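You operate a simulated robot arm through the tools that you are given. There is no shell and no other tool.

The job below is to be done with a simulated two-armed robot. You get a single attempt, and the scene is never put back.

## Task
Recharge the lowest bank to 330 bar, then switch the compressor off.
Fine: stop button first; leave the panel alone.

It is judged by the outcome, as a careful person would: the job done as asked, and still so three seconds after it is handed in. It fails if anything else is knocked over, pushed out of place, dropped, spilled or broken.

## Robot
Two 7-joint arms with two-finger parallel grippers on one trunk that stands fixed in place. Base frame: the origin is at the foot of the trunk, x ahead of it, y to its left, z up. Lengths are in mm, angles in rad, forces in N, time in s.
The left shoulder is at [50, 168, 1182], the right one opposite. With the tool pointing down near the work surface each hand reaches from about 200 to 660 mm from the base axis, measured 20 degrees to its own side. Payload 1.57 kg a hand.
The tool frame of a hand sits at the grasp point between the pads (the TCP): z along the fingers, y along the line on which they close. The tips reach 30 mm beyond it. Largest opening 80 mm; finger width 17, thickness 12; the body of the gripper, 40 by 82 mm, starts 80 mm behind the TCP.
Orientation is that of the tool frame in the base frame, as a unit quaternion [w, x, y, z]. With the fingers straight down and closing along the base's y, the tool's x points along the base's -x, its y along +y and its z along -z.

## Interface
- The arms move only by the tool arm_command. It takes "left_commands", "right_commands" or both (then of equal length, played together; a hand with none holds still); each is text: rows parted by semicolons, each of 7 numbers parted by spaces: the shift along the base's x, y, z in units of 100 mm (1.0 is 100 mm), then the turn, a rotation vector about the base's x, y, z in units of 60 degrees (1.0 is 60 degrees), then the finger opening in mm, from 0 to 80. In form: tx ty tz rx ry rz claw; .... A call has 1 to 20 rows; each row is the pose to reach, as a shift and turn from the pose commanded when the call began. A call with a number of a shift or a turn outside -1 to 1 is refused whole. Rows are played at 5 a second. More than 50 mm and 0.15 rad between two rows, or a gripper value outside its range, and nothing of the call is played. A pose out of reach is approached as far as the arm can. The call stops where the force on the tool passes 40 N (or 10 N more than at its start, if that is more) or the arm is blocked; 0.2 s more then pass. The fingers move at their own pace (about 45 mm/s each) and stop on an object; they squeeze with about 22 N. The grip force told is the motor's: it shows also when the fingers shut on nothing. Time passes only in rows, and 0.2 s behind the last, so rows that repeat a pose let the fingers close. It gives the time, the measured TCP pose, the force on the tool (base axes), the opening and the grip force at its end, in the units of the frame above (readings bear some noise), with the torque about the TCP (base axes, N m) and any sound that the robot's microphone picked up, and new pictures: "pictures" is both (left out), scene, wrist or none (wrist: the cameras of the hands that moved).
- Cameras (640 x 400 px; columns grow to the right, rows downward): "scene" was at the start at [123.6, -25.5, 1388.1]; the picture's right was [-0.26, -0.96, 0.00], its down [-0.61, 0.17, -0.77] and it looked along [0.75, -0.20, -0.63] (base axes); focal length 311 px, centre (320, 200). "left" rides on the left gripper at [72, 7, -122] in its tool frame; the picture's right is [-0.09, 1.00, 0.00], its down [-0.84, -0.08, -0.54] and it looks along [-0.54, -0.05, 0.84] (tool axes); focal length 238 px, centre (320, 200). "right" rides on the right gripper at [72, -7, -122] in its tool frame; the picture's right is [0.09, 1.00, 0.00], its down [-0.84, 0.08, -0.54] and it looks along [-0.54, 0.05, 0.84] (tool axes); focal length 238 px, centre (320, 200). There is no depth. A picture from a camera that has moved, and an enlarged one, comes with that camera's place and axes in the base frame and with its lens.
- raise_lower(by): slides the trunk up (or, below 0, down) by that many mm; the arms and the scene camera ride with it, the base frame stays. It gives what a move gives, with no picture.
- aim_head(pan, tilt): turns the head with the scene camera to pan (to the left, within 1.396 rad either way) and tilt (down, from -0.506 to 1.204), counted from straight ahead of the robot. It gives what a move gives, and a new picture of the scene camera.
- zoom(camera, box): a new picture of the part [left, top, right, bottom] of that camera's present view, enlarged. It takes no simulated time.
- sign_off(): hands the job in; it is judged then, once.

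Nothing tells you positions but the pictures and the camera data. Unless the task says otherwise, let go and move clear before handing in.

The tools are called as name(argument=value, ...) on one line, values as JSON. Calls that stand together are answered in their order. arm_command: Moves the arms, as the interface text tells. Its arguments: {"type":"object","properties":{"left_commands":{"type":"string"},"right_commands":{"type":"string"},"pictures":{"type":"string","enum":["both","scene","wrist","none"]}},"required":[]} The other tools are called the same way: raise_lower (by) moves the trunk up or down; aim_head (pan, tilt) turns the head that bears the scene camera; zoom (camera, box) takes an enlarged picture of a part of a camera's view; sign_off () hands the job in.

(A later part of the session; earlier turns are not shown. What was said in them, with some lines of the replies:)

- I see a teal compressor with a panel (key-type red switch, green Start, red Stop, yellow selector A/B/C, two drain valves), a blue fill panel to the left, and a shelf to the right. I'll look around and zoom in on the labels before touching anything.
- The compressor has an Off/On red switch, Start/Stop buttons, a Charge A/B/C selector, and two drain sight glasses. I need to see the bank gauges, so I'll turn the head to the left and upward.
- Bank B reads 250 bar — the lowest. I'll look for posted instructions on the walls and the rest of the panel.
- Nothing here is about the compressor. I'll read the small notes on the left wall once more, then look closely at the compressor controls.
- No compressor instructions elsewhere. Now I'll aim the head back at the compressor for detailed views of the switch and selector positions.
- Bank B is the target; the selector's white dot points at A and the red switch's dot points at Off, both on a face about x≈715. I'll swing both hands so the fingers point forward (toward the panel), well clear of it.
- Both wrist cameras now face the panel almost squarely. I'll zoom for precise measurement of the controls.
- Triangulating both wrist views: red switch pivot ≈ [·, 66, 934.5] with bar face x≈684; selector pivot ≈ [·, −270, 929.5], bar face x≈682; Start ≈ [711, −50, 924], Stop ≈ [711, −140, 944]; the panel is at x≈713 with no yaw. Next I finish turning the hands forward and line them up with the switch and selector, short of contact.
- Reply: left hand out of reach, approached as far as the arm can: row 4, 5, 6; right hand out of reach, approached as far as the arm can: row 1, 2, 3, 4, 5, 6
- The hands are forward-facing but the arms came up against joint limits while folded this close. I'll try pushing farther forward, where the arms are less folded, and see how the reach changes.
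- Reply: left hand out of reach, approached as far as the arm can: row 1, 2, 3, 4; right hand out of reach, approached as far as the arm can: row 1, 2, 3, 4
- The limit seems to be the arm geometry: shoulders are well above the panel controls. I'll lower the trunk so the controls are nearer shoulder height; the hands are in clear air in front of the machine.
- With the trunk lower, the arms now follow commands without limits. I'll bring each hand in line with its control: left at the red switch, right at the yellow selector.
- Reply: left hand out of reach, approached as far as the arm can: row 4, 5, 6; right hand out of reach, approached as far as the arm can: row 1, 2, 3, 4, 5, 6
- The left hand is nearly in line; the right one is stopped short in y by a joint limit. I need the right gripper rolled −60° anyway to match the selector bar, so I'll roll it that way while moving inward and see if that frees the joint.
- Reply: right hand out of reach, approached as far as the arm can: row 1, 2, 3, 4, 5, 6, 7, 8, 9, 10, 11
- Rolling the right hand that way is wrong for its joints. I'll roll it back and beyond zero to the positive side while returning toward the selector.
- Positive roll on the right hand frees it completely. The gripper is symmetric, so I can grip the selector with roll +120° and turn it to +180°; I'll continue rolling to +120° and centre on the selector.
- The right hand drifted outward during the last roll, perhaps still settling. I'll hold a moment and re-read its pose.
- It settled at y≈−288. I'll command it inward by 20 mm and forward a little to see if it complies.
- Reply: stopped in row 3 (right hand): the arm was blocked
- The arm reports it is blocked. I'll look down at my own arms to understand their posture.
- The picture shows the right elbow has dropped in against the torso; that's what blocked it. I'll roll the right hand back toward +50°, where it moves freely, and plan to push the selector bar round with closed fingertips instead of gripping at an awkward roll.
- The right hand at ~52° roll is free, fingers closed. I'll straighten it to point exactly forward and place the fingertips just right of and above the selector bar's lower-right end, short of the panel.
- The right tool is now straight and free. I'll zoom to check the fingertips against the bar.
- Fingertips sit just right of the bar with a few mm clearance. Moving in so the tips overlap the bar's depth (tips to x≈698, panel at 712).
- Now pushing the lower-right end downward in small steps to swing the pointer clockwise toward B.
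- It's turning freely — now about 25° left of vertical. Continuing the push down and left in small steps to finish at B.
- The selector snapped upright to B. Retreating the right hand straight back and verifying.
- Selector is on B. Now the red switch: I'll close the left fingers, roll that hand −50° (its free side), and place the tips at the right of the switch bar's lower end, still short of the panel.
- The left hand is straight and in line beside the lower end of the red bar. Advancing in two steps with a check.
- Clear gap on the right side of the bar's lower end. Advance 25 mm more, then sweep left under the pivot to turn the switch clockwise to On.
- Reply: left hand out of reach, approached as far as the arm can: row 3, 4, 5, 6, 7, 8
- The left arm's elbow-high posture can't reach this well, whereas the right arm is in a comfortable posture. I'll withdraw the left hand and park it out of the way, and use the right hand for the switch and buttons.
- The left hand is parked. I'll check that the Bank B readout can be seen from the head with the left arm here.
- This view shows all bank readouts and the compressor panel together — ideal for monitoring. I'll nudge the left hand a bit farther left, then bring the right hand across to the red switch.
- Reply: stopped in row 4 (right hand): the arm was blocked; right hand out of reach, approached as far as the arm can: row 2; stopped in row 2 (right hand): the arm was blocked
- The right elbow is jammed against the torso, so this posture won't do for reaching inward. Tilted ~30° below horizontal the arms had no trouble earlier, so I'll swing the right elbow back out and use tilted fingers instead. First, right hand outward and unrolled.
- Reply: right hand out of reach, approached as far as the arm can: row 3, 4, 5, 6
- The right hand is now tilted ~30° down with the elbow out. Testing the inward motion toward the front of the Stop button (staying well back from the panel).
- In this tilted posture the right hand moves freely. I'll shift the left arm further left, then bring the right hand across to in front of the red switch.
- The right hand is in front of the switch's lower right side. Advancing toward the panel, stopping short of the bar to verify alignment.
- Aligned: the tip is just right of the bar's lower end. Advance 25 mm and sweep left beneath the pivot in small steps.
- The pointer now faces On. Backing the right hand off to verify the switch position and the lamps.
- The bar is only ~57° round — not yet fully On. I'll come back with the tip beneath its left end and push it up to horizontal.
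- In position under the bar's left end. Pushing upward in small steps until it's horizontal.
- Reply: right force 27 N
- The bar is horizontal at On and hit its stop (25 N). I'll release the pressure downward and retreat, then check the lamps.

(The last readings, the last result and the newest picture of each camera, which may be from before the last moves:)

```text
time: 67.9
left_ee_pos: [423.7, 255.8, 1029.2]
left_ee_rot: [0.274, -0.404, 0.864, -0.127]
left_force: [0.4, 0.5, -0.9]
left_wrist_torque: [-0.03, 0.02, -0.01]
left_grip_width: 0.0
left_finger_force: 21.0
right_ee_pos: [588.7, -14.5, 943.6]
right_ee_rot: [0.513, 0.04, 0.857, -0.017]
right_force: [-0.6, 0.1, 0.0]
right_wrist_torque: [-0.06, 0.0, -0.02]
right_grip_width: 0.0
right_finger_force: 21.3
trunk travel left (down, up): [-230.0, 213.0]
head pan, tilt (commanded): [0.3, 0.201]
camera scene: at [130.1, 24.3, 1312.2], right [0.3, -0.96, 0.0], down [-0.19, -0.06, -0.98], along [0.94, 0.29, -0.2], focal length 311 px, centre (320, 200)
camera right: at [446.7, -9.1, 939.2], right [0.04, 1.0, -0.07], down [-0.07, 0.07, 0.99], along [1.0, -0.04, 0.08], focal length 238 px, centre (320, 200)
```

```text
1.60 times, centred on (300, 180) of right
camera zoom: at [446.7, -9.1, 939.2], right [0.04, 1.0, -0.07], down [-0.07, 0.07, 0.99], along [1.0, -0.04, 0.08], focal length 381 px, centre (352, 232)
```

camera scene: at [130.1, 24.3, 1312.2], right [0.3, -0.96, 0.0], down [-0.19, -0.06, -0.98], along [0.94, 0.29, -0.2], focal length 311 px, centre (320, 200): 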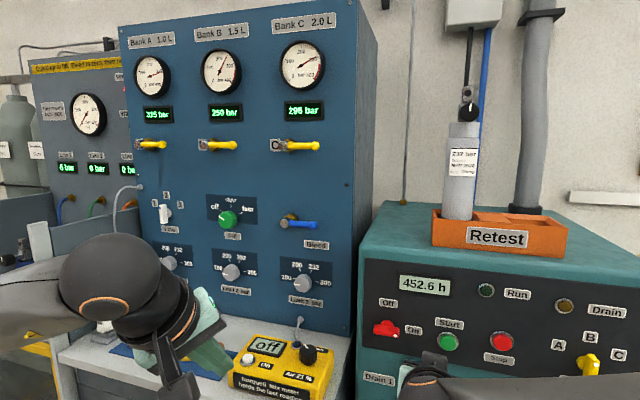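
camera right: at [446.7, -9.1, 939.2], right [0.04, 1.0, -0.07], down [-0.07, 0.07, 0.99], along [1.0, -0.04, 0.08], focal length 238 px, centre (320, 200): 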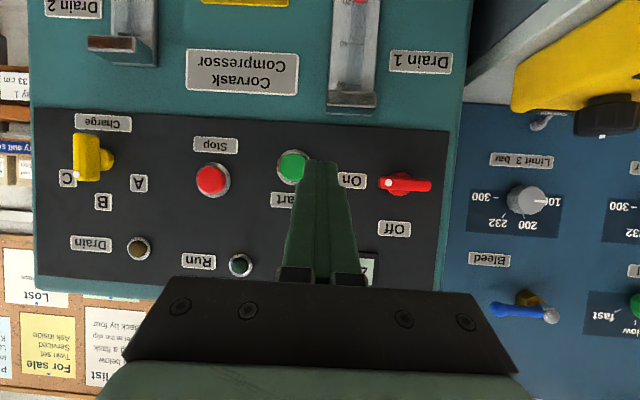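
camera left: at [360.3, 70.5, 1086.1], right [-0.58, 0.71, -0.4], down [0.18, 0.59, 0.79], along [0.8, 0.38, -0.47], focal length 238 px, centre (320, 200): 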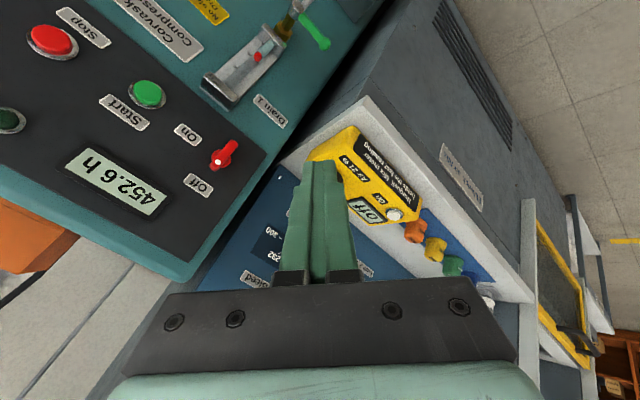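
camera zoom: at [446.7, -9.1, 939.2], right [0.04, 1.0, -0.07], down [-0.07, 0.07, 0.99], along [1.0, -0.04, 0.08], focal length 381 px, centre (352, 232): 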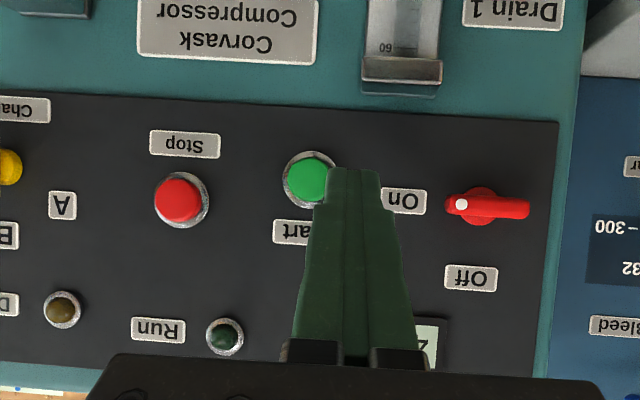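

The switch is On, Drain and Run lamps are unlit, selector at B. Next I hover the fingertip just in front of the Start button.

arm_command(right_commands="0.1 -0.15 -0.06 0 0 0 0; 0.2 -0.327 -0.126 0 0 0 0; 0.35 -0.327 -0.126 0 0 0 0; 0.5 -0.327 -0.126 0 0 0 0; 0.6 -0.327 -0.126 0 0 0 0; 0.6 -0.327 -0.126 0 0 0 0")

zoom(camera="right", box=[220, 60, 440, 200])

zoom(camera="scene", box=[380, 280, 540, 400])

zoom(camera="scene", box=[130, 20, 340, 155])

```text
time: 69.3
left_ee_pos: [424.1, 255.7, 1029.4]
left_ee_rot: [0.274, -0.403, 0.864, -0.127]
left_force: [0.0, 0.4, -0.4]
left_wrist_torque: [0.01, 0.01, 0.01]
left_grip_width: 0.0
left_finger_force: 21.0
right_ee_pos: [648.6, -47.0, 930.9]
right_ee_rot: [0.512, 0.04, 0.858, -0.017]
right_force: [-0.1, 0.0, -0.7]
right_wrist_torque: [0.02, 0.03, 0.0]
right_grip_width: 0.1
right_finger_force: 21.5
trunk travel left (down, up): [-230.0, 213.0]
head pan, tilt (commanded): [0.3, 0.201]
camera scene: at [130.1, 24.5, 1312.2], right [0.3, -0.96, 0.0], down [-0.19, -0.06, -0.98], along [0.94, 0.29, -0.2], focal length 311 px, centre (320, 200)
camera right: at [506.9, -40.9, 926.3], right [0.04, 1.0, -0.07], down [-0.07, 0.07, 0.99], along [1.0, -0.04, 0.08], focal length 238 px, centre (320, 200)
```

scene: 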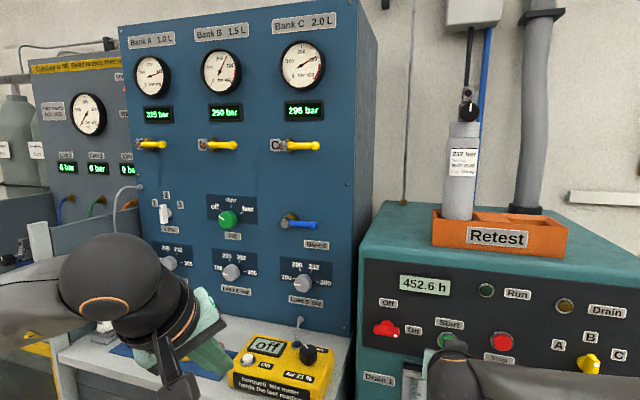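
right: 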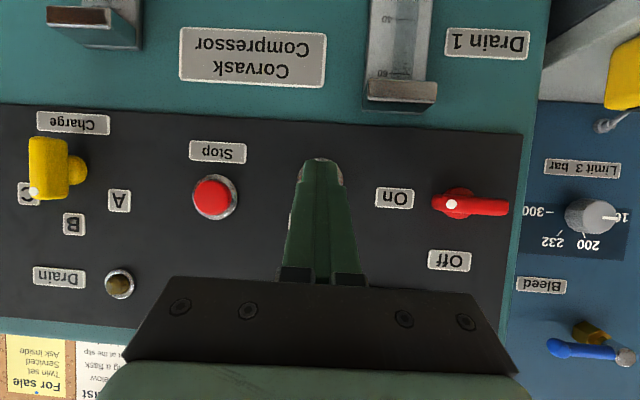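

```text
2.86 times, centred on (330, 130) of right
camera zoom: at [506.9, -40.9, 926.3], right [0.04, 1.0, -0.07], down [-0.07, 0.07, 0.99], along [1.0, -0.04, 0.08], focal length 681 px, centre (291, 400)
```

zoom: 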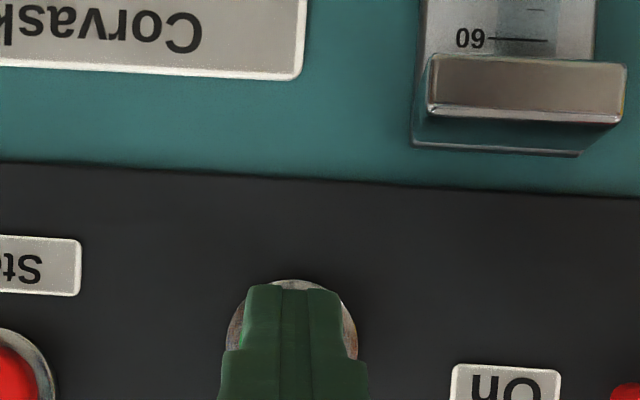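

```text
3.33 times, centred on (460, 340) of scene
camera zoom: at [130.1, 24.5, 1312.2], right [0.3, -0.96, 0.0], down [-0.19, -0.06, -0.98], along [0.94, 0.29, -0.2], focal length 1037 px, centre (-147, -267)
```

zoom: 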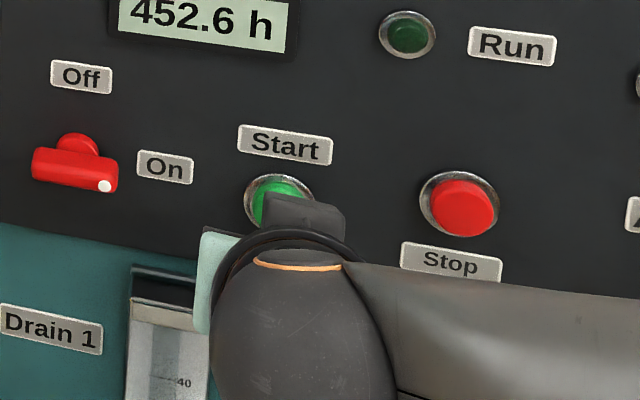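

```text
2.96 times, centred on (235, 88) of scene
camera zoom: at [130.1, 24.5, 1312.2], right [0.3, -0.96, 0.0], down [-0.19, -0.06, -0.98], along [0.94, 0.29, -0.2], focal length 921 px, centre (572, 533)
```

zoom: 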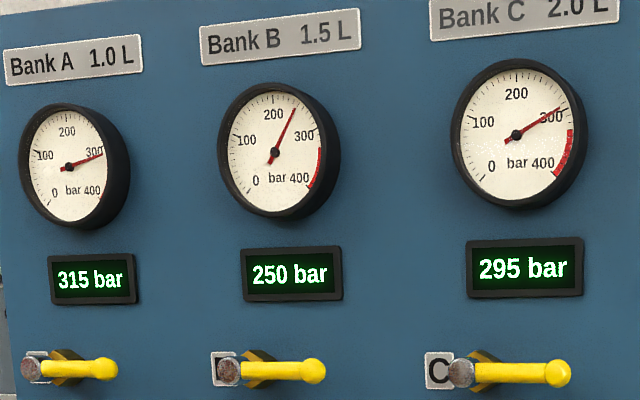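

Everything is set: Bank B 250 bar, Start under the fingertip. I'll press Start, back off, and go straight to hovering at Stop in one sequence, then watch the readout.

arm_command(right_commands="0.1 0 0 0 0 0 0; 0.18 0 0 0 0 0 0; 0.24 0 0 0 0 0 0; 0.28 0 0 0 0 0 0; 0.28 0 0 0 0 0 0; 0.1 0 0 0 0 0 0; 0 -0.15 0.05 0 0 0 0; 0 -0.5 0.12 0 0 0 0; 0 -0.907 0.202 0 0 0 0; 0.035 -0.907 0.202 0 0 0 0", pictures="scene")

zoom(camera="scene", box=[130, 20, 340, 155])

zoom(camera="scene", box=[360, 260, 640, 400])

```text
time: 71.5
left_ee_pos: [423.7, 256.1, 1028.9]
left_ee_rot: [0.274, -0.403, 0.864, -0.127]
left_force: [0.3, -1.0, 0.1]
left_wrist_torque: [-0.01, -0.03, 0.02]
left_grip_width: 0.0
left_finger_force: 21.0
right_ee_pos: [651.8, -138.8, 952.9]
right_ee_rot: [0.512, 0.041, 0.858, -0.017]
right_force: [0.0, 0.5, 0.2]
right_wrist_torque: [-0.02, -0.01, -0.02]
right_grip_width: 0.0
right_finger_force: 21.3
trunk travel left (down, up): [-230.0, 213.0]
head pan, tilt (commanded): [0.3, 0.201]
heard: click
camera scene: at [130.1, 24.3, 1312.2], right [0.3, -0.96, 0.0], down [-0.19, -0.06, -0.98], along [0.94, 0.29, -0.2], focal length 311 px, centre (320, 200)
```

scene: 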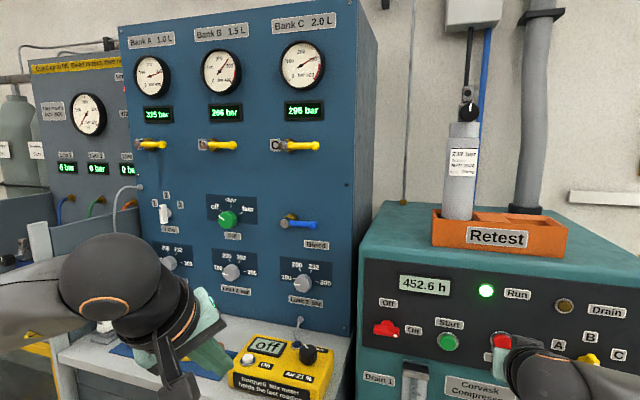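

```text
2.96 times, centred on (235, 88) of scene
camera zoom: at [130.1, 24.3, 1312.2], right [0.3, -0.96, 0.0], down [-0.19, -0.06, -0.98], along [0.94, 0.29, -0.2], focal length 921 px, centre (572, 533)
```

zoom: 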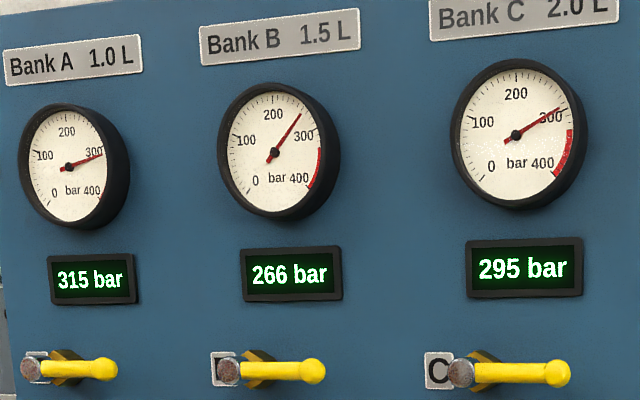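

```text
2.29 times, centred on (500, 330) of scene
camera zoom: at [130.1, 24.3, 1312.2], right [0.3, -0.96, 0.0], down [-0.19, -0.06, -0.98], along [0.94, 0.29, -0.2], focal length 711 px, centre (-91, -97)
```

zoom: 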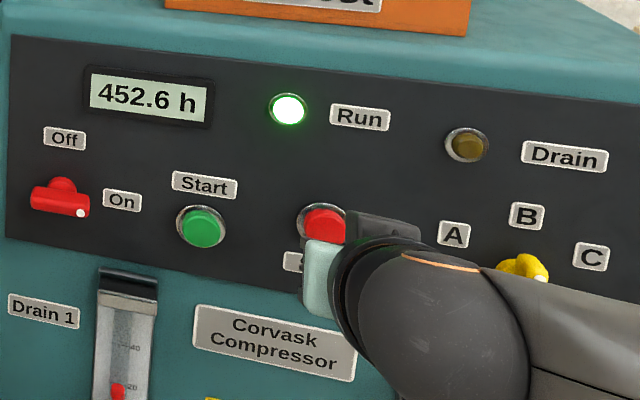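

It clicked, the Run lamp is lit and Bank B already reads 266 bar. I'll hold at Stop for one second to measure the charging rate.

arm_command(right_commands="0.04 0 0 0 0 0 0; 0.08 0 -0.01 0 0 0 0; 0.08 0 -0.01 0 0 0 0; 0.08 0 -0.01 0 0 0 0", pictures="scene")

zoom(camera="scene", box=[130, 20, 340, 155])

zoom(camera="scene", box=[360, 260, 640, 400])

zoom(camera="right", box=[220, 60, 440, 200])

```text
time: 72.5
left_ee_pos: [423.4, 256.8, 1029.4]
left_ee_rot: [0.274, -0.402, 0.864, -0.126]
left_force: [0.3, 0.0, 0.2]
left_wrist_torque: [-0.01, 0.04, 0.01]
left_grip_width: 0.1
left_finger_force: 21.9
right_ee_pos: [659.2, -139.0, 950.7]
right_ee_rot: [0.512, 0.04, 0.858, -0.016]
right_force: [-0.3, 0.9, -0.7]
right_wrist_torque: [0.01, 0.01, 0.02]
right_grip_width: 0.0
right_finger_force: 21.3
trunk travel left (down, up): [-230.0, 213.0]
head pan, tilt (commanded): [0.3, 0.201]
camera scene: at [130.1, 24.5, 1312.2], right [0.3, -0.96, 0.0], down [-0.19, -0.06, -0.98], along [0.94, 0.29, -0.2], focal length 311 px, centre (320, 200)
```

scene: 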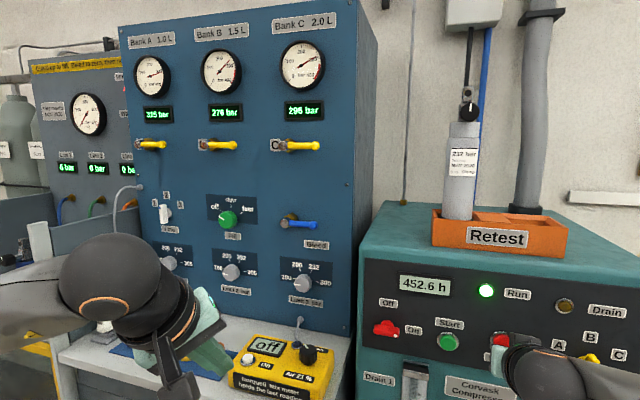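

```text
2.96 times, centred on (235, 88) of scene
camera zoom: at [130.1, 24.5, 1312.2], right [0.3, -0.96, 0.0], down [-0.19, -0.06, -0.98], along [0.94, 0.29, -0.2], focal length 921 px, centre (572, 533)
```

zoom: 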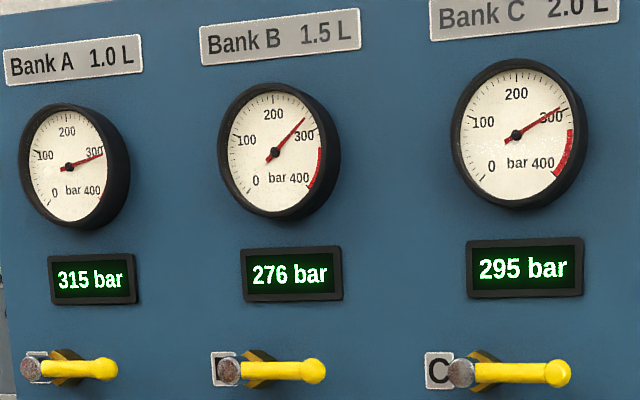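

```text
2.29 times, centred on (500, 330) of scene
camera zoom: at [130.1, 24.5, 1312.2], right [0.3, -0.96, 0.0], down [-0.19, -0.06, -0.98], along [0.94, 0.29, -0.2], focal length 711 px, centre (-91, -97)
```

zoom: 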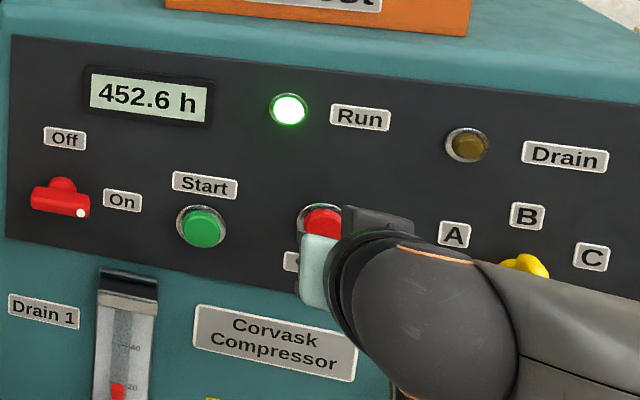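

```text
2.86 times, centred on (330, 130) of right
camera zoom: at [518.1, -132.2, 946.4], right [0.04, 1.0, -0.07], down [-0.07, 0.07, 0.99], along [1.0, -0.04, 0.08], focal length 681 px, centre (291, 400)
```

zoom: 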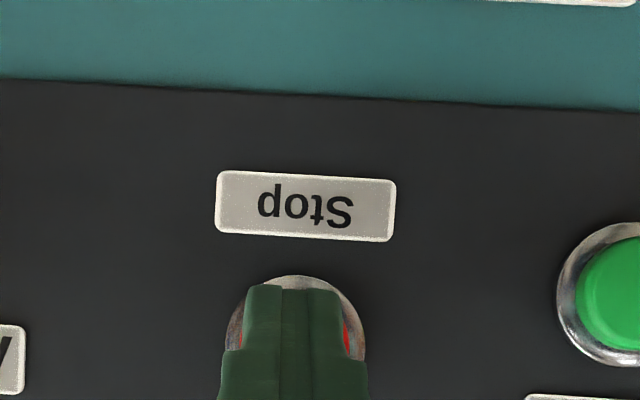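

The rate is 10 bar/s (266→276 in 1 s), so 330 is due at t≈77.9. Start tripped at TCP x≈672, and Stop has the same geometry. Holding and rechecking before the timed press.

arm_command(right_commands="0 0 0 0 0 0 0; 0 0 0 0 0 0 0; 0 0 0 0 0 0 0; 0 0 0 0 0 0 0; 0 0 0 0 0 0 0; 0 0 0 0 0 0 0; 0 0 0 0 0 0 0; 0 0 0 0 0 0 0; 0 0 0 0 0 0 0; 0 0 0 0 0 0 0; 0 0 0 0 0 0 0; 0 0 0 0 0 0 0; 0 0 0 0 0 0 0; 0 0 0 0 0 0 0", pictures="none")

zoom(camera="scene", box=[130, 20, 340, 155])

zoom(camera="scene", box=[360, 260, 640, 400])

```text
time: 75.5
left_ee_pos: [423.3, 255.9, 1029.2]
left_ee_rot: [0.275, -0.403, 0.864, -0.128]
left_force: [0.8, -0.4, -0.6]
left_wrist_torque: [0.01, 0.01, -0.01]
left_grip_width: 0.0
left_finger_force: 21.6
right_ee_pos: [659.0, -139.2, 950.7]
right_ee_rot: [0.512, 0.04, 0.858, -0.016]
right_force: [-1.0, -0.1, 0.1]
right_wrist_torque: [-0.01, 0.02, 0.0]
right_grip_width: 0.0
right_finger_force: 20.3
trunk travel left (down, up): [-230.0, 213.0]
head pan, tilt (commanded): [0.3, 0.201]
```

```text
2.96 times, centred on (235, 88) of scene
camera zoom: at [130.1, 24.5, 1312.2], right [0.3, -0.96, 0.0], down [-0.19, -0.06, -0.98], along [0.94, 0.29, -0.2], focal length 921 px, centre (572, 533)
```

zoom: 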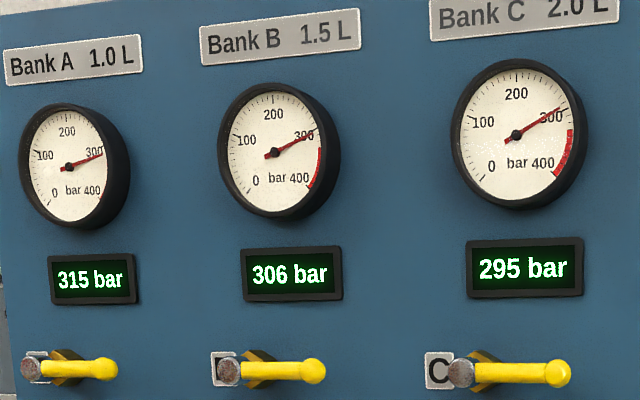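

```text
2.29 times, centred on (500, 330) of scene
camera zoom: at [130.1, 24.5, 1312.2], right [0.3, -0.96, 0.0], down [-0.19, -0.06, -0.98], along [0.94, 0.29, -0.2], focal length 711 px, centre (-91, -97)
```

zoom: 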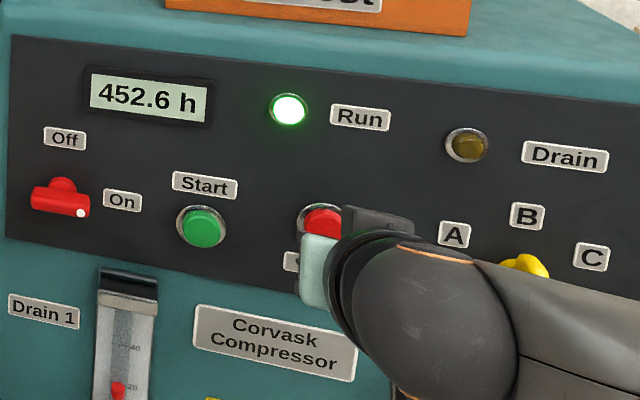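

306 bar at 75.5 s — right on the 10 bar/s line. Now the timed Stop press, so the button trips at t≈77.9.

arm_command(right_commands="0 0 0 0 0 0 0; 0 0 0 0 0 0 0; 0 0 0 0 0 0 0; 0 0 0 0 0 0 0; 0 0 0 0 0 0 0; 0 0 0 0 0 0 0; 0 0 0 0 0 0 0; 0 0 0 0 0 0 0; 0 0 0 0 0 0 0; 0 0 0 0 0 0 0; 0.065 0 0 0 0 0 0; 0.125 0 0 0 0 0 0; 0.17 0 0 0 0 0 0; 0.185 0 0 0 0 0 0", pictures="scene")

zoom(camera="scene", box=[130, 20, 340, 155])

zoom(camera="scene", box=[360, 260, 640, 400])

```text
time: 78.5
left_ee_pos: [422.9, 255.7, 1029.5]
left_ee_rot: [0.275, -0.403, 0.864, -0.128]
left_force: [0.0, 0.3, -0.2]
left_wrist_torque: [-0.03, 0.02, 0.03]
left_grip_width: 0.1
left_finger_force: 20.8
right_ee_pos: [676.5, -137.6, 951.9]
right_ee_rot: [0.512, 0.04, 0.858, -0.016]
right_force: [-12.1, -2.7, 0.4]
right_wrist_torque: [0.0, 0.05, -0.06]
right_grip_width: 0.0
right_finger_force: 21.1
trunk travel left (down, up): [-230.0, 213.0]
head pan, tilt (commanded): [0.3, 0.201]
heard: click
camera scene: at [128.8, 24.2, 1312.3], right [0.3, -0.96, 0.0], down [-0.19, -0.06, -0.98], along [0.94, 0.29, -0.2], focal length 311 px, centre (320, 200)
```

scene: 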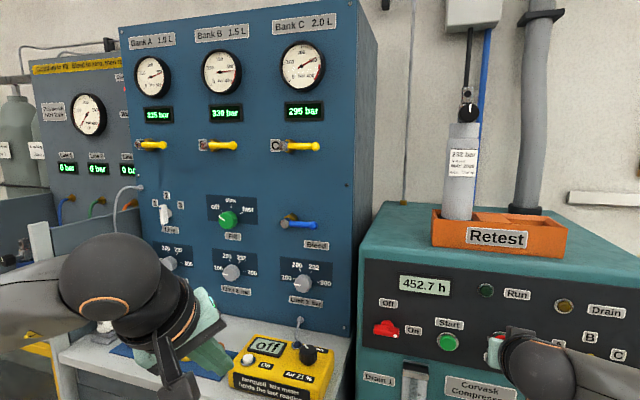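

```text
2.96 times, centred on (235, 88) of scene
camera zoom: at [128.8, 24.2, 1312.3], right [0.3, -0.96, 0.0], down [-0.19, -0.06, -0.98], along [0.94, 0.29, -0.2], focal length 921 px, centre (572, 533)
```

zoom: 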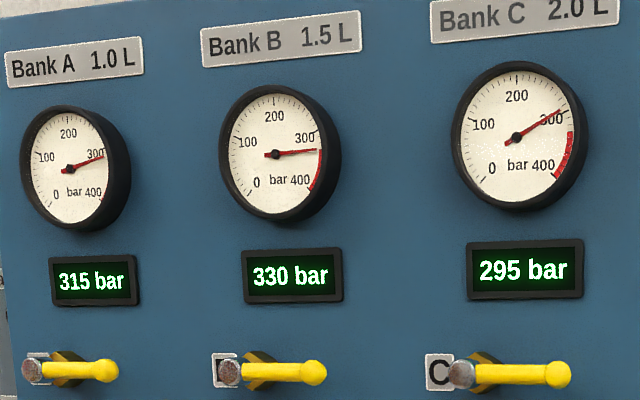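

```text
2.29 times, centred on (500, 330) of scene
camera zoom: at [128.8, 24.2, 1312.3], right [0.3, -0.96, 0.0], down [-0.19, -0.06, -0.98], along [0.94, 0.29, -0.2], focal length 711 px, centre (-91, -97)
```

zoom: 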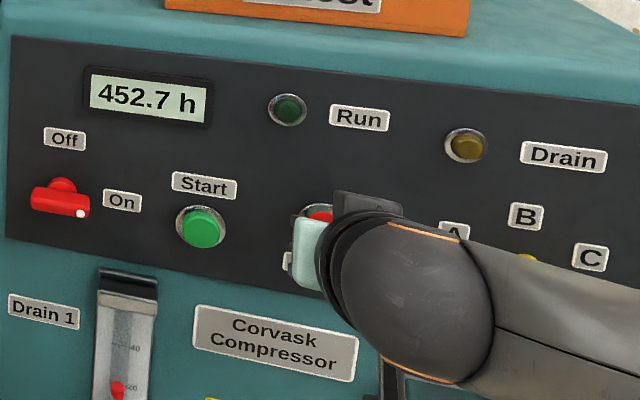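

Stop clicked, the Run lamp is out and Bank B reads exactly 330 bar. Now I back off Stop and move the right hand across (well clear of Start) to under the right end of the red switch bar to turn it Off.

arm_command(right_commands="-0.1 0 0 0 0 0 0; -0.3 0 0 0 0 0 0; -0.5 0 0 0 0 0 0; -0.7 0 0 0 0 0 0; -0.85 0.2 -0.05 0 0 0 0; -0.85 0.5 -0.1 0 0 0 0; -0.85 0.8 -0.15 0 0 0 0; -0.85 1.0 -0.2 0 0 0 0", pictures="none")

arm_command(right_commands="0 0.25 -0.05 0 0 0 0; 0 0.5 -0.1 0 0 0 0; 0 0.75 -0.15 0 0 0 0; 0 0.885 -0.2 0 0 0 0; 0.2 0.885 -0.2 0 0 0 0; 0.4 0.885 -0.2 0 0 0 0; 0.4 0.885 -0.2 0 0 0 0")

zoom(camera="right", box=[220, 80, 440, 220])

zoom(camera="scene", box=[360, 260, 640, 400])

```text
time: 80.3
left_ee_pos: [424.0, 256.3, 1028.8]
left_ee_rot: [0.274, -0.404, 0.864, -0.127]
left_force: [0.6, -0.2, -0.4]
left_wrist_torque: [-0.02, 0.03, -0.02]
left_grip_width: 0.0
left_finger_force: 20.9
right_ee_pos: [593.5, -38.5, 929.9]
right_ee_rot: [0.512, 0.041, 0.858, -0.017]
right_force: [-0.3, -0.5, -0.8]
right_wrist_torque: [-0.01, 0.03, -0.03]
right_grip_width: 0.0
right_finger_force: 21.7
trunk travel left (down, up): [-230.0, 213.0]
head pan, tilt (commanded): [0.3, 0.201]
```

```text
time: 81.9
left_ee_pos: [424.2, 255.7, 1030.3]
left_ee_rot: [0.274, -0.404, 0.864, -0.126]
left_force: [1.1, -0.8, -0.3]
left_wrist_torque: [-0.02, -0.02, -0.03]
left_grip_width: 0.0
left_finger_force: 21.3
right_ee_pos: [633.3, 49.6, 911.1]
right_ee_rot: [0.511, 0.039, 0.858, -0.016]
right_force: [0.6, -0.5, 0.4]
right_wrist_torque: [-0.03, 0.0, -0.02]
right_grip_width: 0.2
right_finger_force: 21.1
trunk travel left (down, up): [-230.0, 213.0]
head pan, tilt (commanded): [0.3, 0.201]
camera scene: at [130.1, 24.5, 1312.2], right [0.3, -0.96, 0.0], down [-0.19, -0.06, -0.98], along [0.94, 0.29, -0.2], focal length 311 px, centre (320, 200)
camera right: at [491.9, 56.7, 906.3], right [0.04, 1.0, -0.07], down [-0.07, 0.07, 0.99], along [1.0, -0.04, 0.08], focal length 238 px, centre (320, 200)
```

scene: 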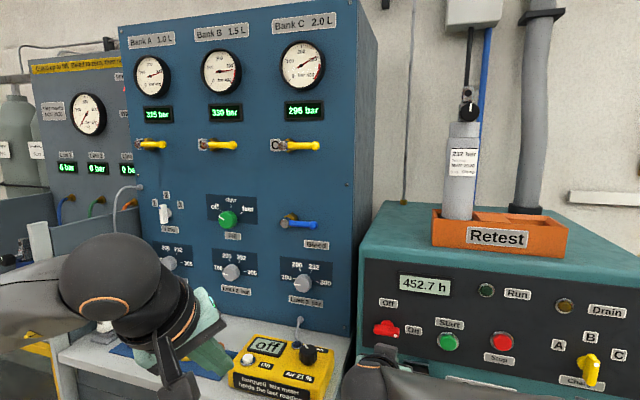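
right: 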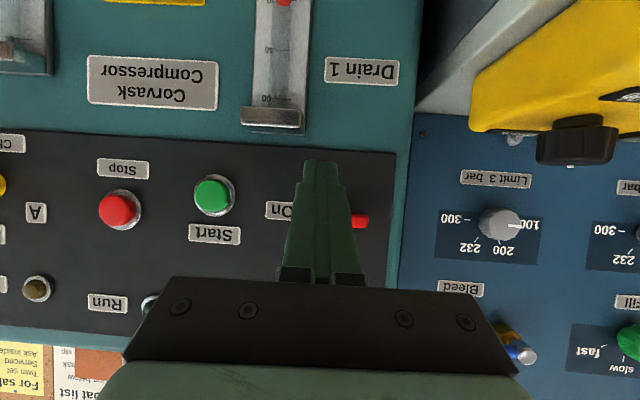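

```text
2.86 times, centred on (330, 150) of right
camera zoom: at [491.9, 56.7, 906.3], right [0.04, 1.0, -0.07], down [-0.07, 0.07, 0.99], along [1.0, -0.04, 0.08], focal length 681 px, centre (291, 343)
```

zoom: 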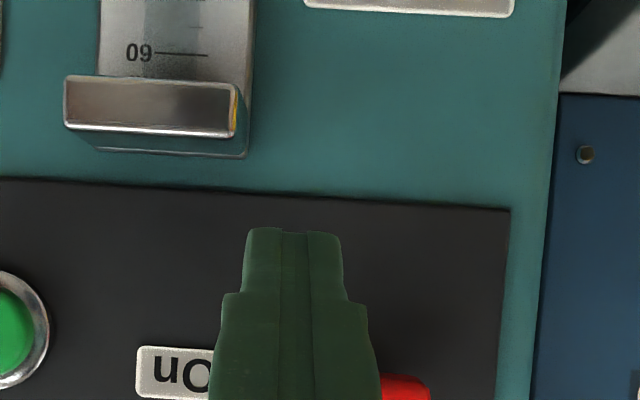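

```text
2.29 times, centred on (500, 330) of scene
camera zoom: at [130.1, 24.5, 1312.2], right [0.3, -0.96, 0.0], down [-0.19, -0.06, -0.98], along [0.94, 0.29, -0.2], focal length 711 px, centre (-91, -97)
```

zoom: 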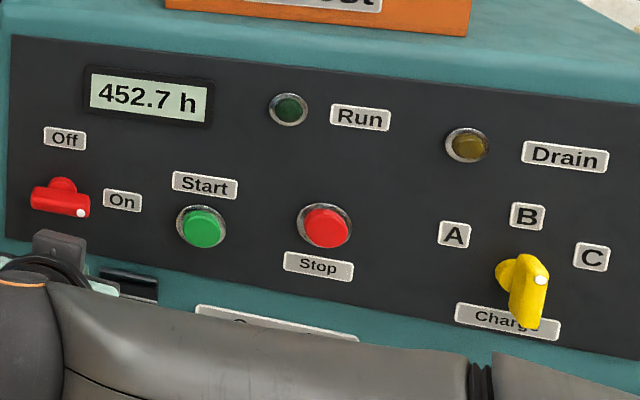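

Bank B holds at 330 bar. The tip is below-right of the bar; now I advance and push its right end up and over to the left so the pointer returns to Off.

arm_command(right_commands="0.12 0 0 0 0 0 0; 0.24 0 0 0 0 0 0; 0.34 0 0 0 0 0 0; 0.34 0 0.08 0 0 0 0; 0.34 0 0.137 0 0 0 0; 0.34 -0.03 0.18 0 0 0 0; 0.34 -0.055 0.217 0 0 0 0; 0.34 -0.07 0.29 0 0 0 0; 0.34 -0.083 0.357 0 0 0 0; 0.34 -0.06 0.43 0 0 0 0; 0.34 -0.015 0.49 0 0 0 0; 0.34 0.02 0.5 0 0 0 0; 0.34 0.02 0.5 0 0 0 0")

zoom(camera="scene", box=[360, 260, 640, 400])

zoom(camera="right", box=[220, 80, 440, 220])

```text
time: 84.7
left_ee_pos: [422.9, 255.6, 1029.7]
left_ee_rot: [0.274, -0.404, 0.863, -0.127]
left_force: [0.1, 0.2, 0.2]
left_wrist_torque: [0.0, 0.01, -0.01]
left_grip_width: 0.0
left_finger_force: 21.4
right_ee_pos: [666.7, 49.2, 961.2]
right_ee_rot: [0.511, 0.041, 0.858, -0.017]
right_force: [-5.3, -11.6, -2.7]
right_wrist_torque: [-0.19, 0.11, -0.11]
right_grip_width: 0.1
right_finger_force: 21.3
trunk travel left (down, up): [-230.0, 213.0]
head pan, tilt (commanded): [0.3, 0.201]
camera scene: at [129.7, 23.3, 1312.2], right [0.3, -0.96, 0.0], down [-0.19, -0.06, -0.98], along [0.94, 0.29, -0.2], focal length 311 px, centre (320, 200)
camera right: at [525.4, 56.6, 955.8], right [0.05, 1.0, -0.07], down [-0.07, 0.07, 0.99], along [1.0, -0.04, 0.08], focal length 238 px, centre (320, 200)
```

scene: 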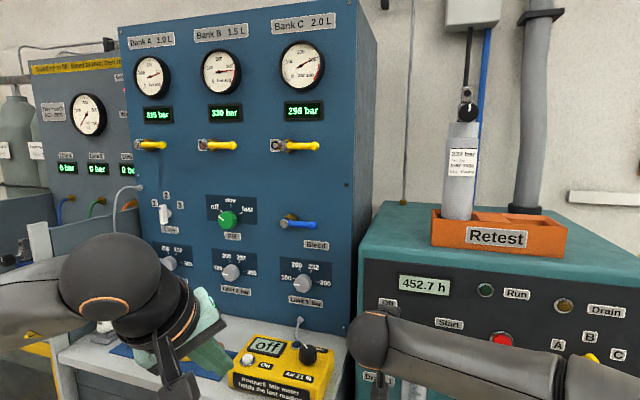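
right: 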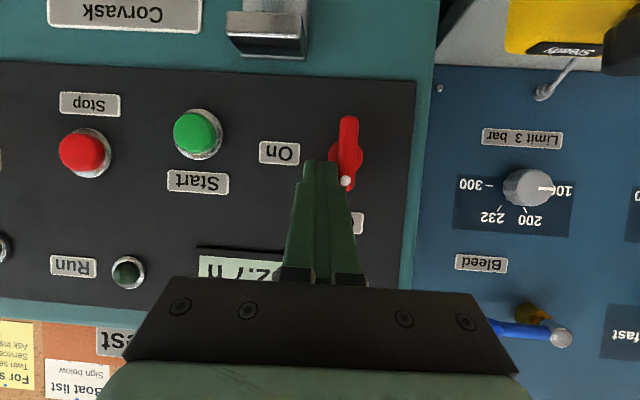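

```text
2.29 times, centred on (500, 330) of scene
camera zoom: at [129.7, 23.3, 1312.2], right [0.3, -0.96, 0.0], down [-0.19, -0.06, -0.98], along [0.94, 0.29, -0.2], focal length 711 px, centre (-91, -97)
```

zoom: 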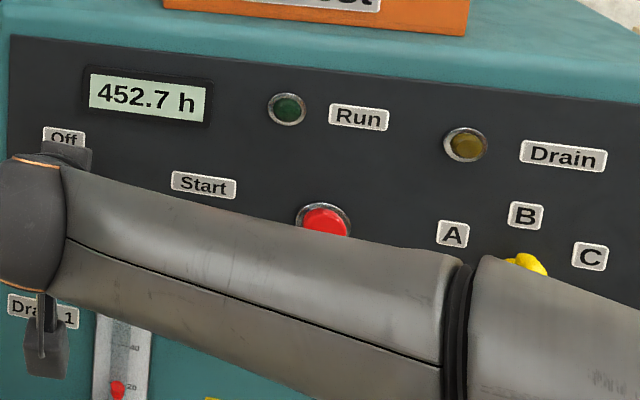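

```text
2.86 times, centred on (330, 150) of right
camera zoom: at [525.4, 56.6, 955.8], right [0.05, 1.0, -0.07], down [-0.07, 0.07, 0.99], along [1.0, -0.04, 0.08], focal length 681 px, centre (291, 343)
```

zoom: 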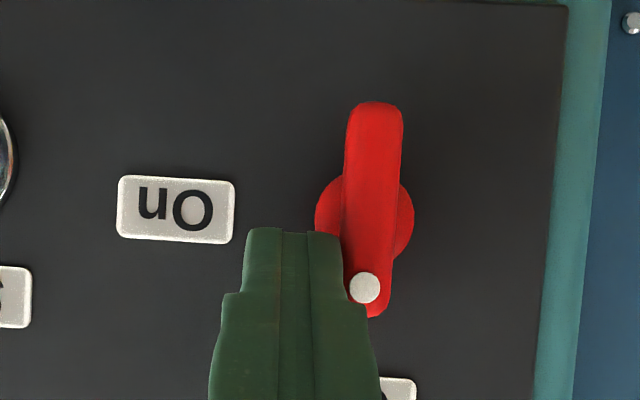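

The bar is vertical with the dot at Off, pressed against its stop. Releasing sideways, then backing well away and verifying.

arm_command(right_commands="0.0 -0.06 0 0 0 0 0; -0.1 -0.12 0 0 0 0 0; -0.3 -0.12 0 0 0 0 0; -0.5 -0.12 0 0 0 0 0; -0.7 -0.2 0 0 0 0 0; -0.9 -0.4 0 0 0 0 0; -1.0 -0.7 0 0 0 0 0; -1.0 -1.0 0 0 0 0 0", pictures="none")

arm_command(right_commands="0 -0.3 0 0 0 0 0; 0 -0.6 0 0 0 0 0; -0.1 -0.9 0 0 0 0 0; -0.2 -1.0 0.1 0 0 0 0; -0.3 -1.0 0.2 0 0 0 0; -0.3 -1.0 0.2 0 0 0 0")

zoom(camera="scene", box=[350, 260, 640, 400])

zoom(camera="scene", box=[130, 20, 340, 155])

zoom(camera="right", box=[150, 40, 600, 280])

```text
time: 86.5
left_ee_pos: [424.5, 254.9, 1029.3]
left_ee_rot: [0.274, -0.403, 0.864, -0.126]
left_force: [-1.2, 0.1, 0.1]
left_wrist_torque: [0.03, -0.01, 0.0]
left_grip_width: 0.0
left_finger_force: 21.4
right_ee_pos: [566.3, -48.0, 960.0]
right_ee_rot: [0.512, 0.04, 0.858, -0.017]
right_force: [0.7, 0.1, 1.0]
right_wrist_torque: [0.03, -0.03, 0.01]
right_grip_width: 0.0
right_finger_force: 20.9
trunk travel left (down, up): [-230.0, 213.0]
head pan, tilt (commanded): [0.3, 0.201]
```

```text
time: 87.9
left_ee_pos: [423.5, 256.3, 1029.6]
left_ee_rot: [0.274, -0.403, 0.864, -0.127]
left_force: [-0.5, 0.2, 1.0]
left_wrist_torque: [-0.01, 0.03, 0.02]
left_grip_width: 0.1
left_finger_force: 21.4
right_ee_pos: [536.7, -146.8, 980.9]
right_ee_rot: [0.512, 0.04, 0.858, -0.017]
right_force: [-0.1, 1.0, 0.1]
right_wrist_torque: [0.01, 0.04, -0.01]
right_grip_width: 0.0
right_finger_force: 21.6
trunk travel left (down, up): [-230.0, 213.0]
head pan, tilt (commanded): [0.3, 0.201]
camera scene: at [130.1, 24.4, 1312.2], right [0.3, -0.96, 0.0], down [-0.19, -0.06, -0.98], along [0.94, 0.29, -0.2], focal length 311 px, centre (320, 200)
camera right: at [395.3, -141.4, 976.1], right [0.04, 1.0, -0.07], down [-0.07, 0.07, 0.99], along [1.0, -0.04, 0.08], focal length 238 px, centre (320, 200)
```

scene: 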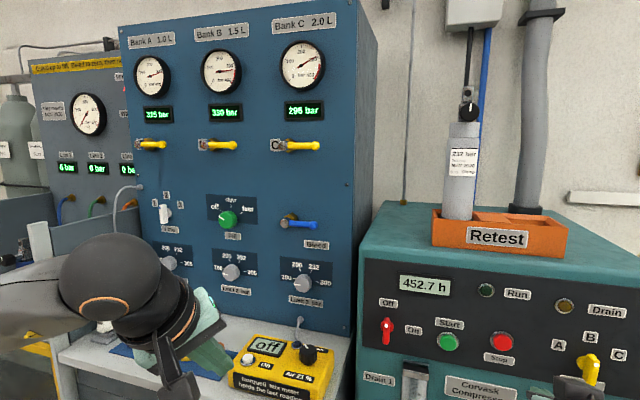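
right: 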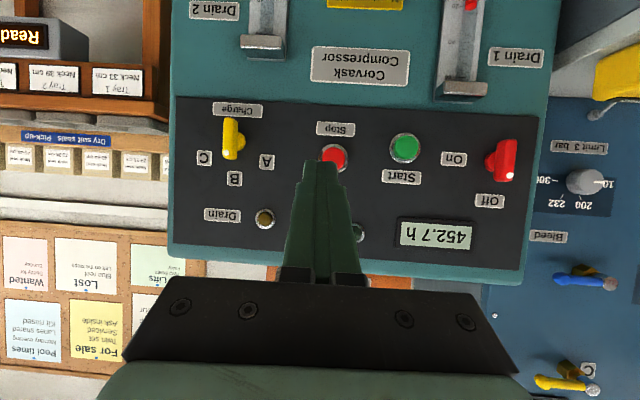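

```text
2.21 times, centred on (495, 330) of scene
camera zoom: at [130.1, 24.4, 1312.2], right [0.3, -0.96, 0.0], down [-0.19, -0.06, -0.98], along [0.94, 0.29, -0.2], focal length 686 px, centre (-66, -87)
```

zoom: 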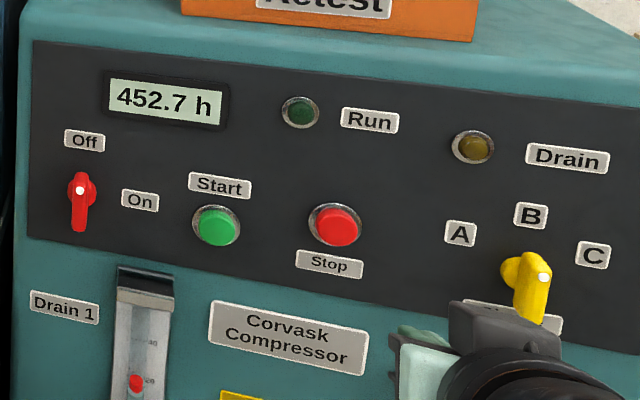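

```text
2.96 times, centred on (235, 88) of scene
camera zoom: at [130.1, 24.4, 1312.2], right [0.3, -0.96, 0.0], down [-0.19, -0.06, -0.98], along [0.94, 0.29, -0.2], focal length 921 px, centre (572, 533)
```

zoom: 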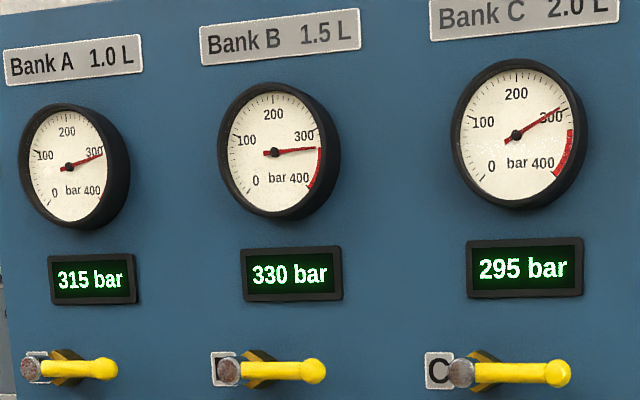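

```text
1.42 times, centred on (375, 160) of right
camera zoom: at [395.3, -141.4, 976.1], right [0.04, 1.0, -0.07], down [-0.07, 0.07, 0.99], along [1.0, -0.04, 0.08], focal length 339 px, centre (242, 257)
```

zoom: 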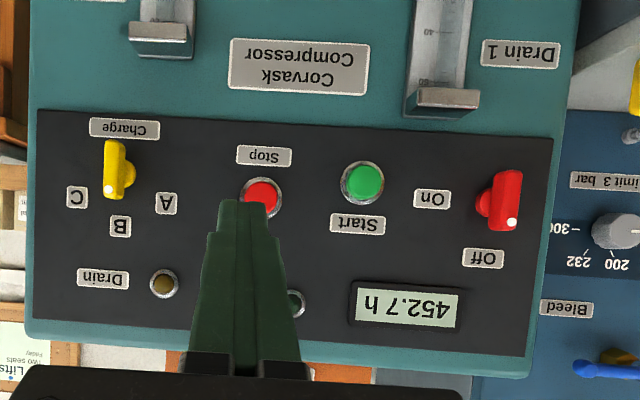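

Bank B holds 330 bar, the compressor is stopped and its switch is at Off, with both hands clear. One last look at the wider scene (cup, drains, bench) before handing in.

arm_command(right_commands="-0.1 -0.2 0.1 0 0 0 20; -0.2 -0.5 0.2 0 0 0 20; -0.3 -0.8 0.3 0 0 0 20; -0.3 -1.0 0.3 0 0 0 20", pictures="none")

aim_head(pan=-0.1, tilt=0.6)

zoom(camera="scene", box=[130, 80, 450, 280])

```text
time: 88.9
left_ee_pos: [424.2, 256.3, 1028.8]
left_ee_rot: [0.275, -0.403, 0.864, -0.127]
left_force: [-0.4, -0.1, 0.2]
left_wrist_torque: [-0.02, 0.0, 0.01]
left_grip_width: 0.1
left_finger_force: 21.5
right_ee_pos: [506.1, -248.7, 1010.5]
right_ee_rot: [0.512, 0.041, 0.858, -0.017]
right_force: [0.2, 0.2, 1.0]
right_wrist_torque: [-0.01, 0.0, 0.02]
right_grip_width: 20.0
right_finger_force: 0.0
trunk travel left (down, up): [-230.0, 213.0]
head pan, tilt (commanded): [0.3, 0.201]
```

```text
time: 89.8
left_ee_pos: [423.9, 255.3, 1029.4]
left_ee_rot: [0.274, -0.403, 0.864, -0.126]
left_force: [0.4, -0.3, 0.1]
left_wrist_torque: [0.02, 0.02, 0.0]
left_grip_width: 0.1
left_finger_force: 21.4
right_ee_pos: [507.5, -248.9, 1011.3]
right_ee_rot: [0.511, 0.04, 0.858, -0.016]
right_force: [-0.2, 0.3, -0.7]
right_wrist_torque: [0.02, 0.01, 0.01]
right_grip_width: 19.8
right_finger_force: 0.0
trunk travel left (down, up): [-230.0, 213.0]
head pan, tilt (commanded): [-0.099, 0.6]
camera scene: at [129.1, -11.8, 1275.5], right [-0.1, -1.0, 0.0], down [-0.56, 0.06, -0.83], along [0.82, -0.08, -0.56], focal length 311 px, centre (320, 200)
```

scene: 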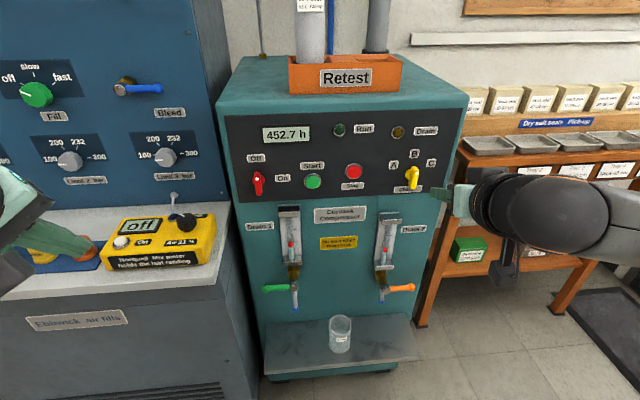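

```text
2.00 times, centred on (290, 180) of scene
camera zoom: at [129.1, -11.8, 1275.5], right [-0.1, -1.0, 0.0], down [-0.56, 0.06, -0.83], along [0.82, -0.08, -0.56], focal length 622 px, centre (380, 240)
```

zoom: 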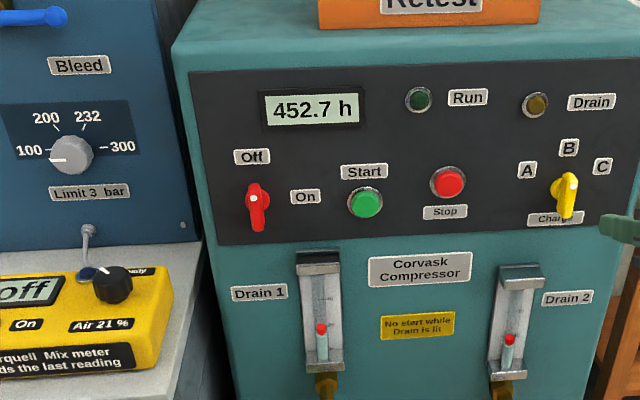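

The final state looks right: the switch is at Off, Run is dark, the selector is on B, Bank B read 330 bar, and the drains, cup, meter and fill panel are untouched. Both hands are clear, so I'm handing in.

sign_off()

```text
The job is handed in.
```

Bank B was the lowest at 250 bar. I charged it to 330 bar and then switched the compressor off, and the job is handed in.

- **Charging:** I set the Charge selector from A to B, turned the compressor's switch to On and pressed Start. The Drain lamp was unlit throughout.
- **Stopping:** I pressed Stop as the readout reached 330 bar, and the Run lamp went out. Only then did I turn the switch back to Off. Bank B still read 330 bar after that.
- **Left as it was:** I did not touch the fill panel, and the meter, drain valves and cup look undisturbed. The Charge selector stays on B, since you did not ask for it to go back.
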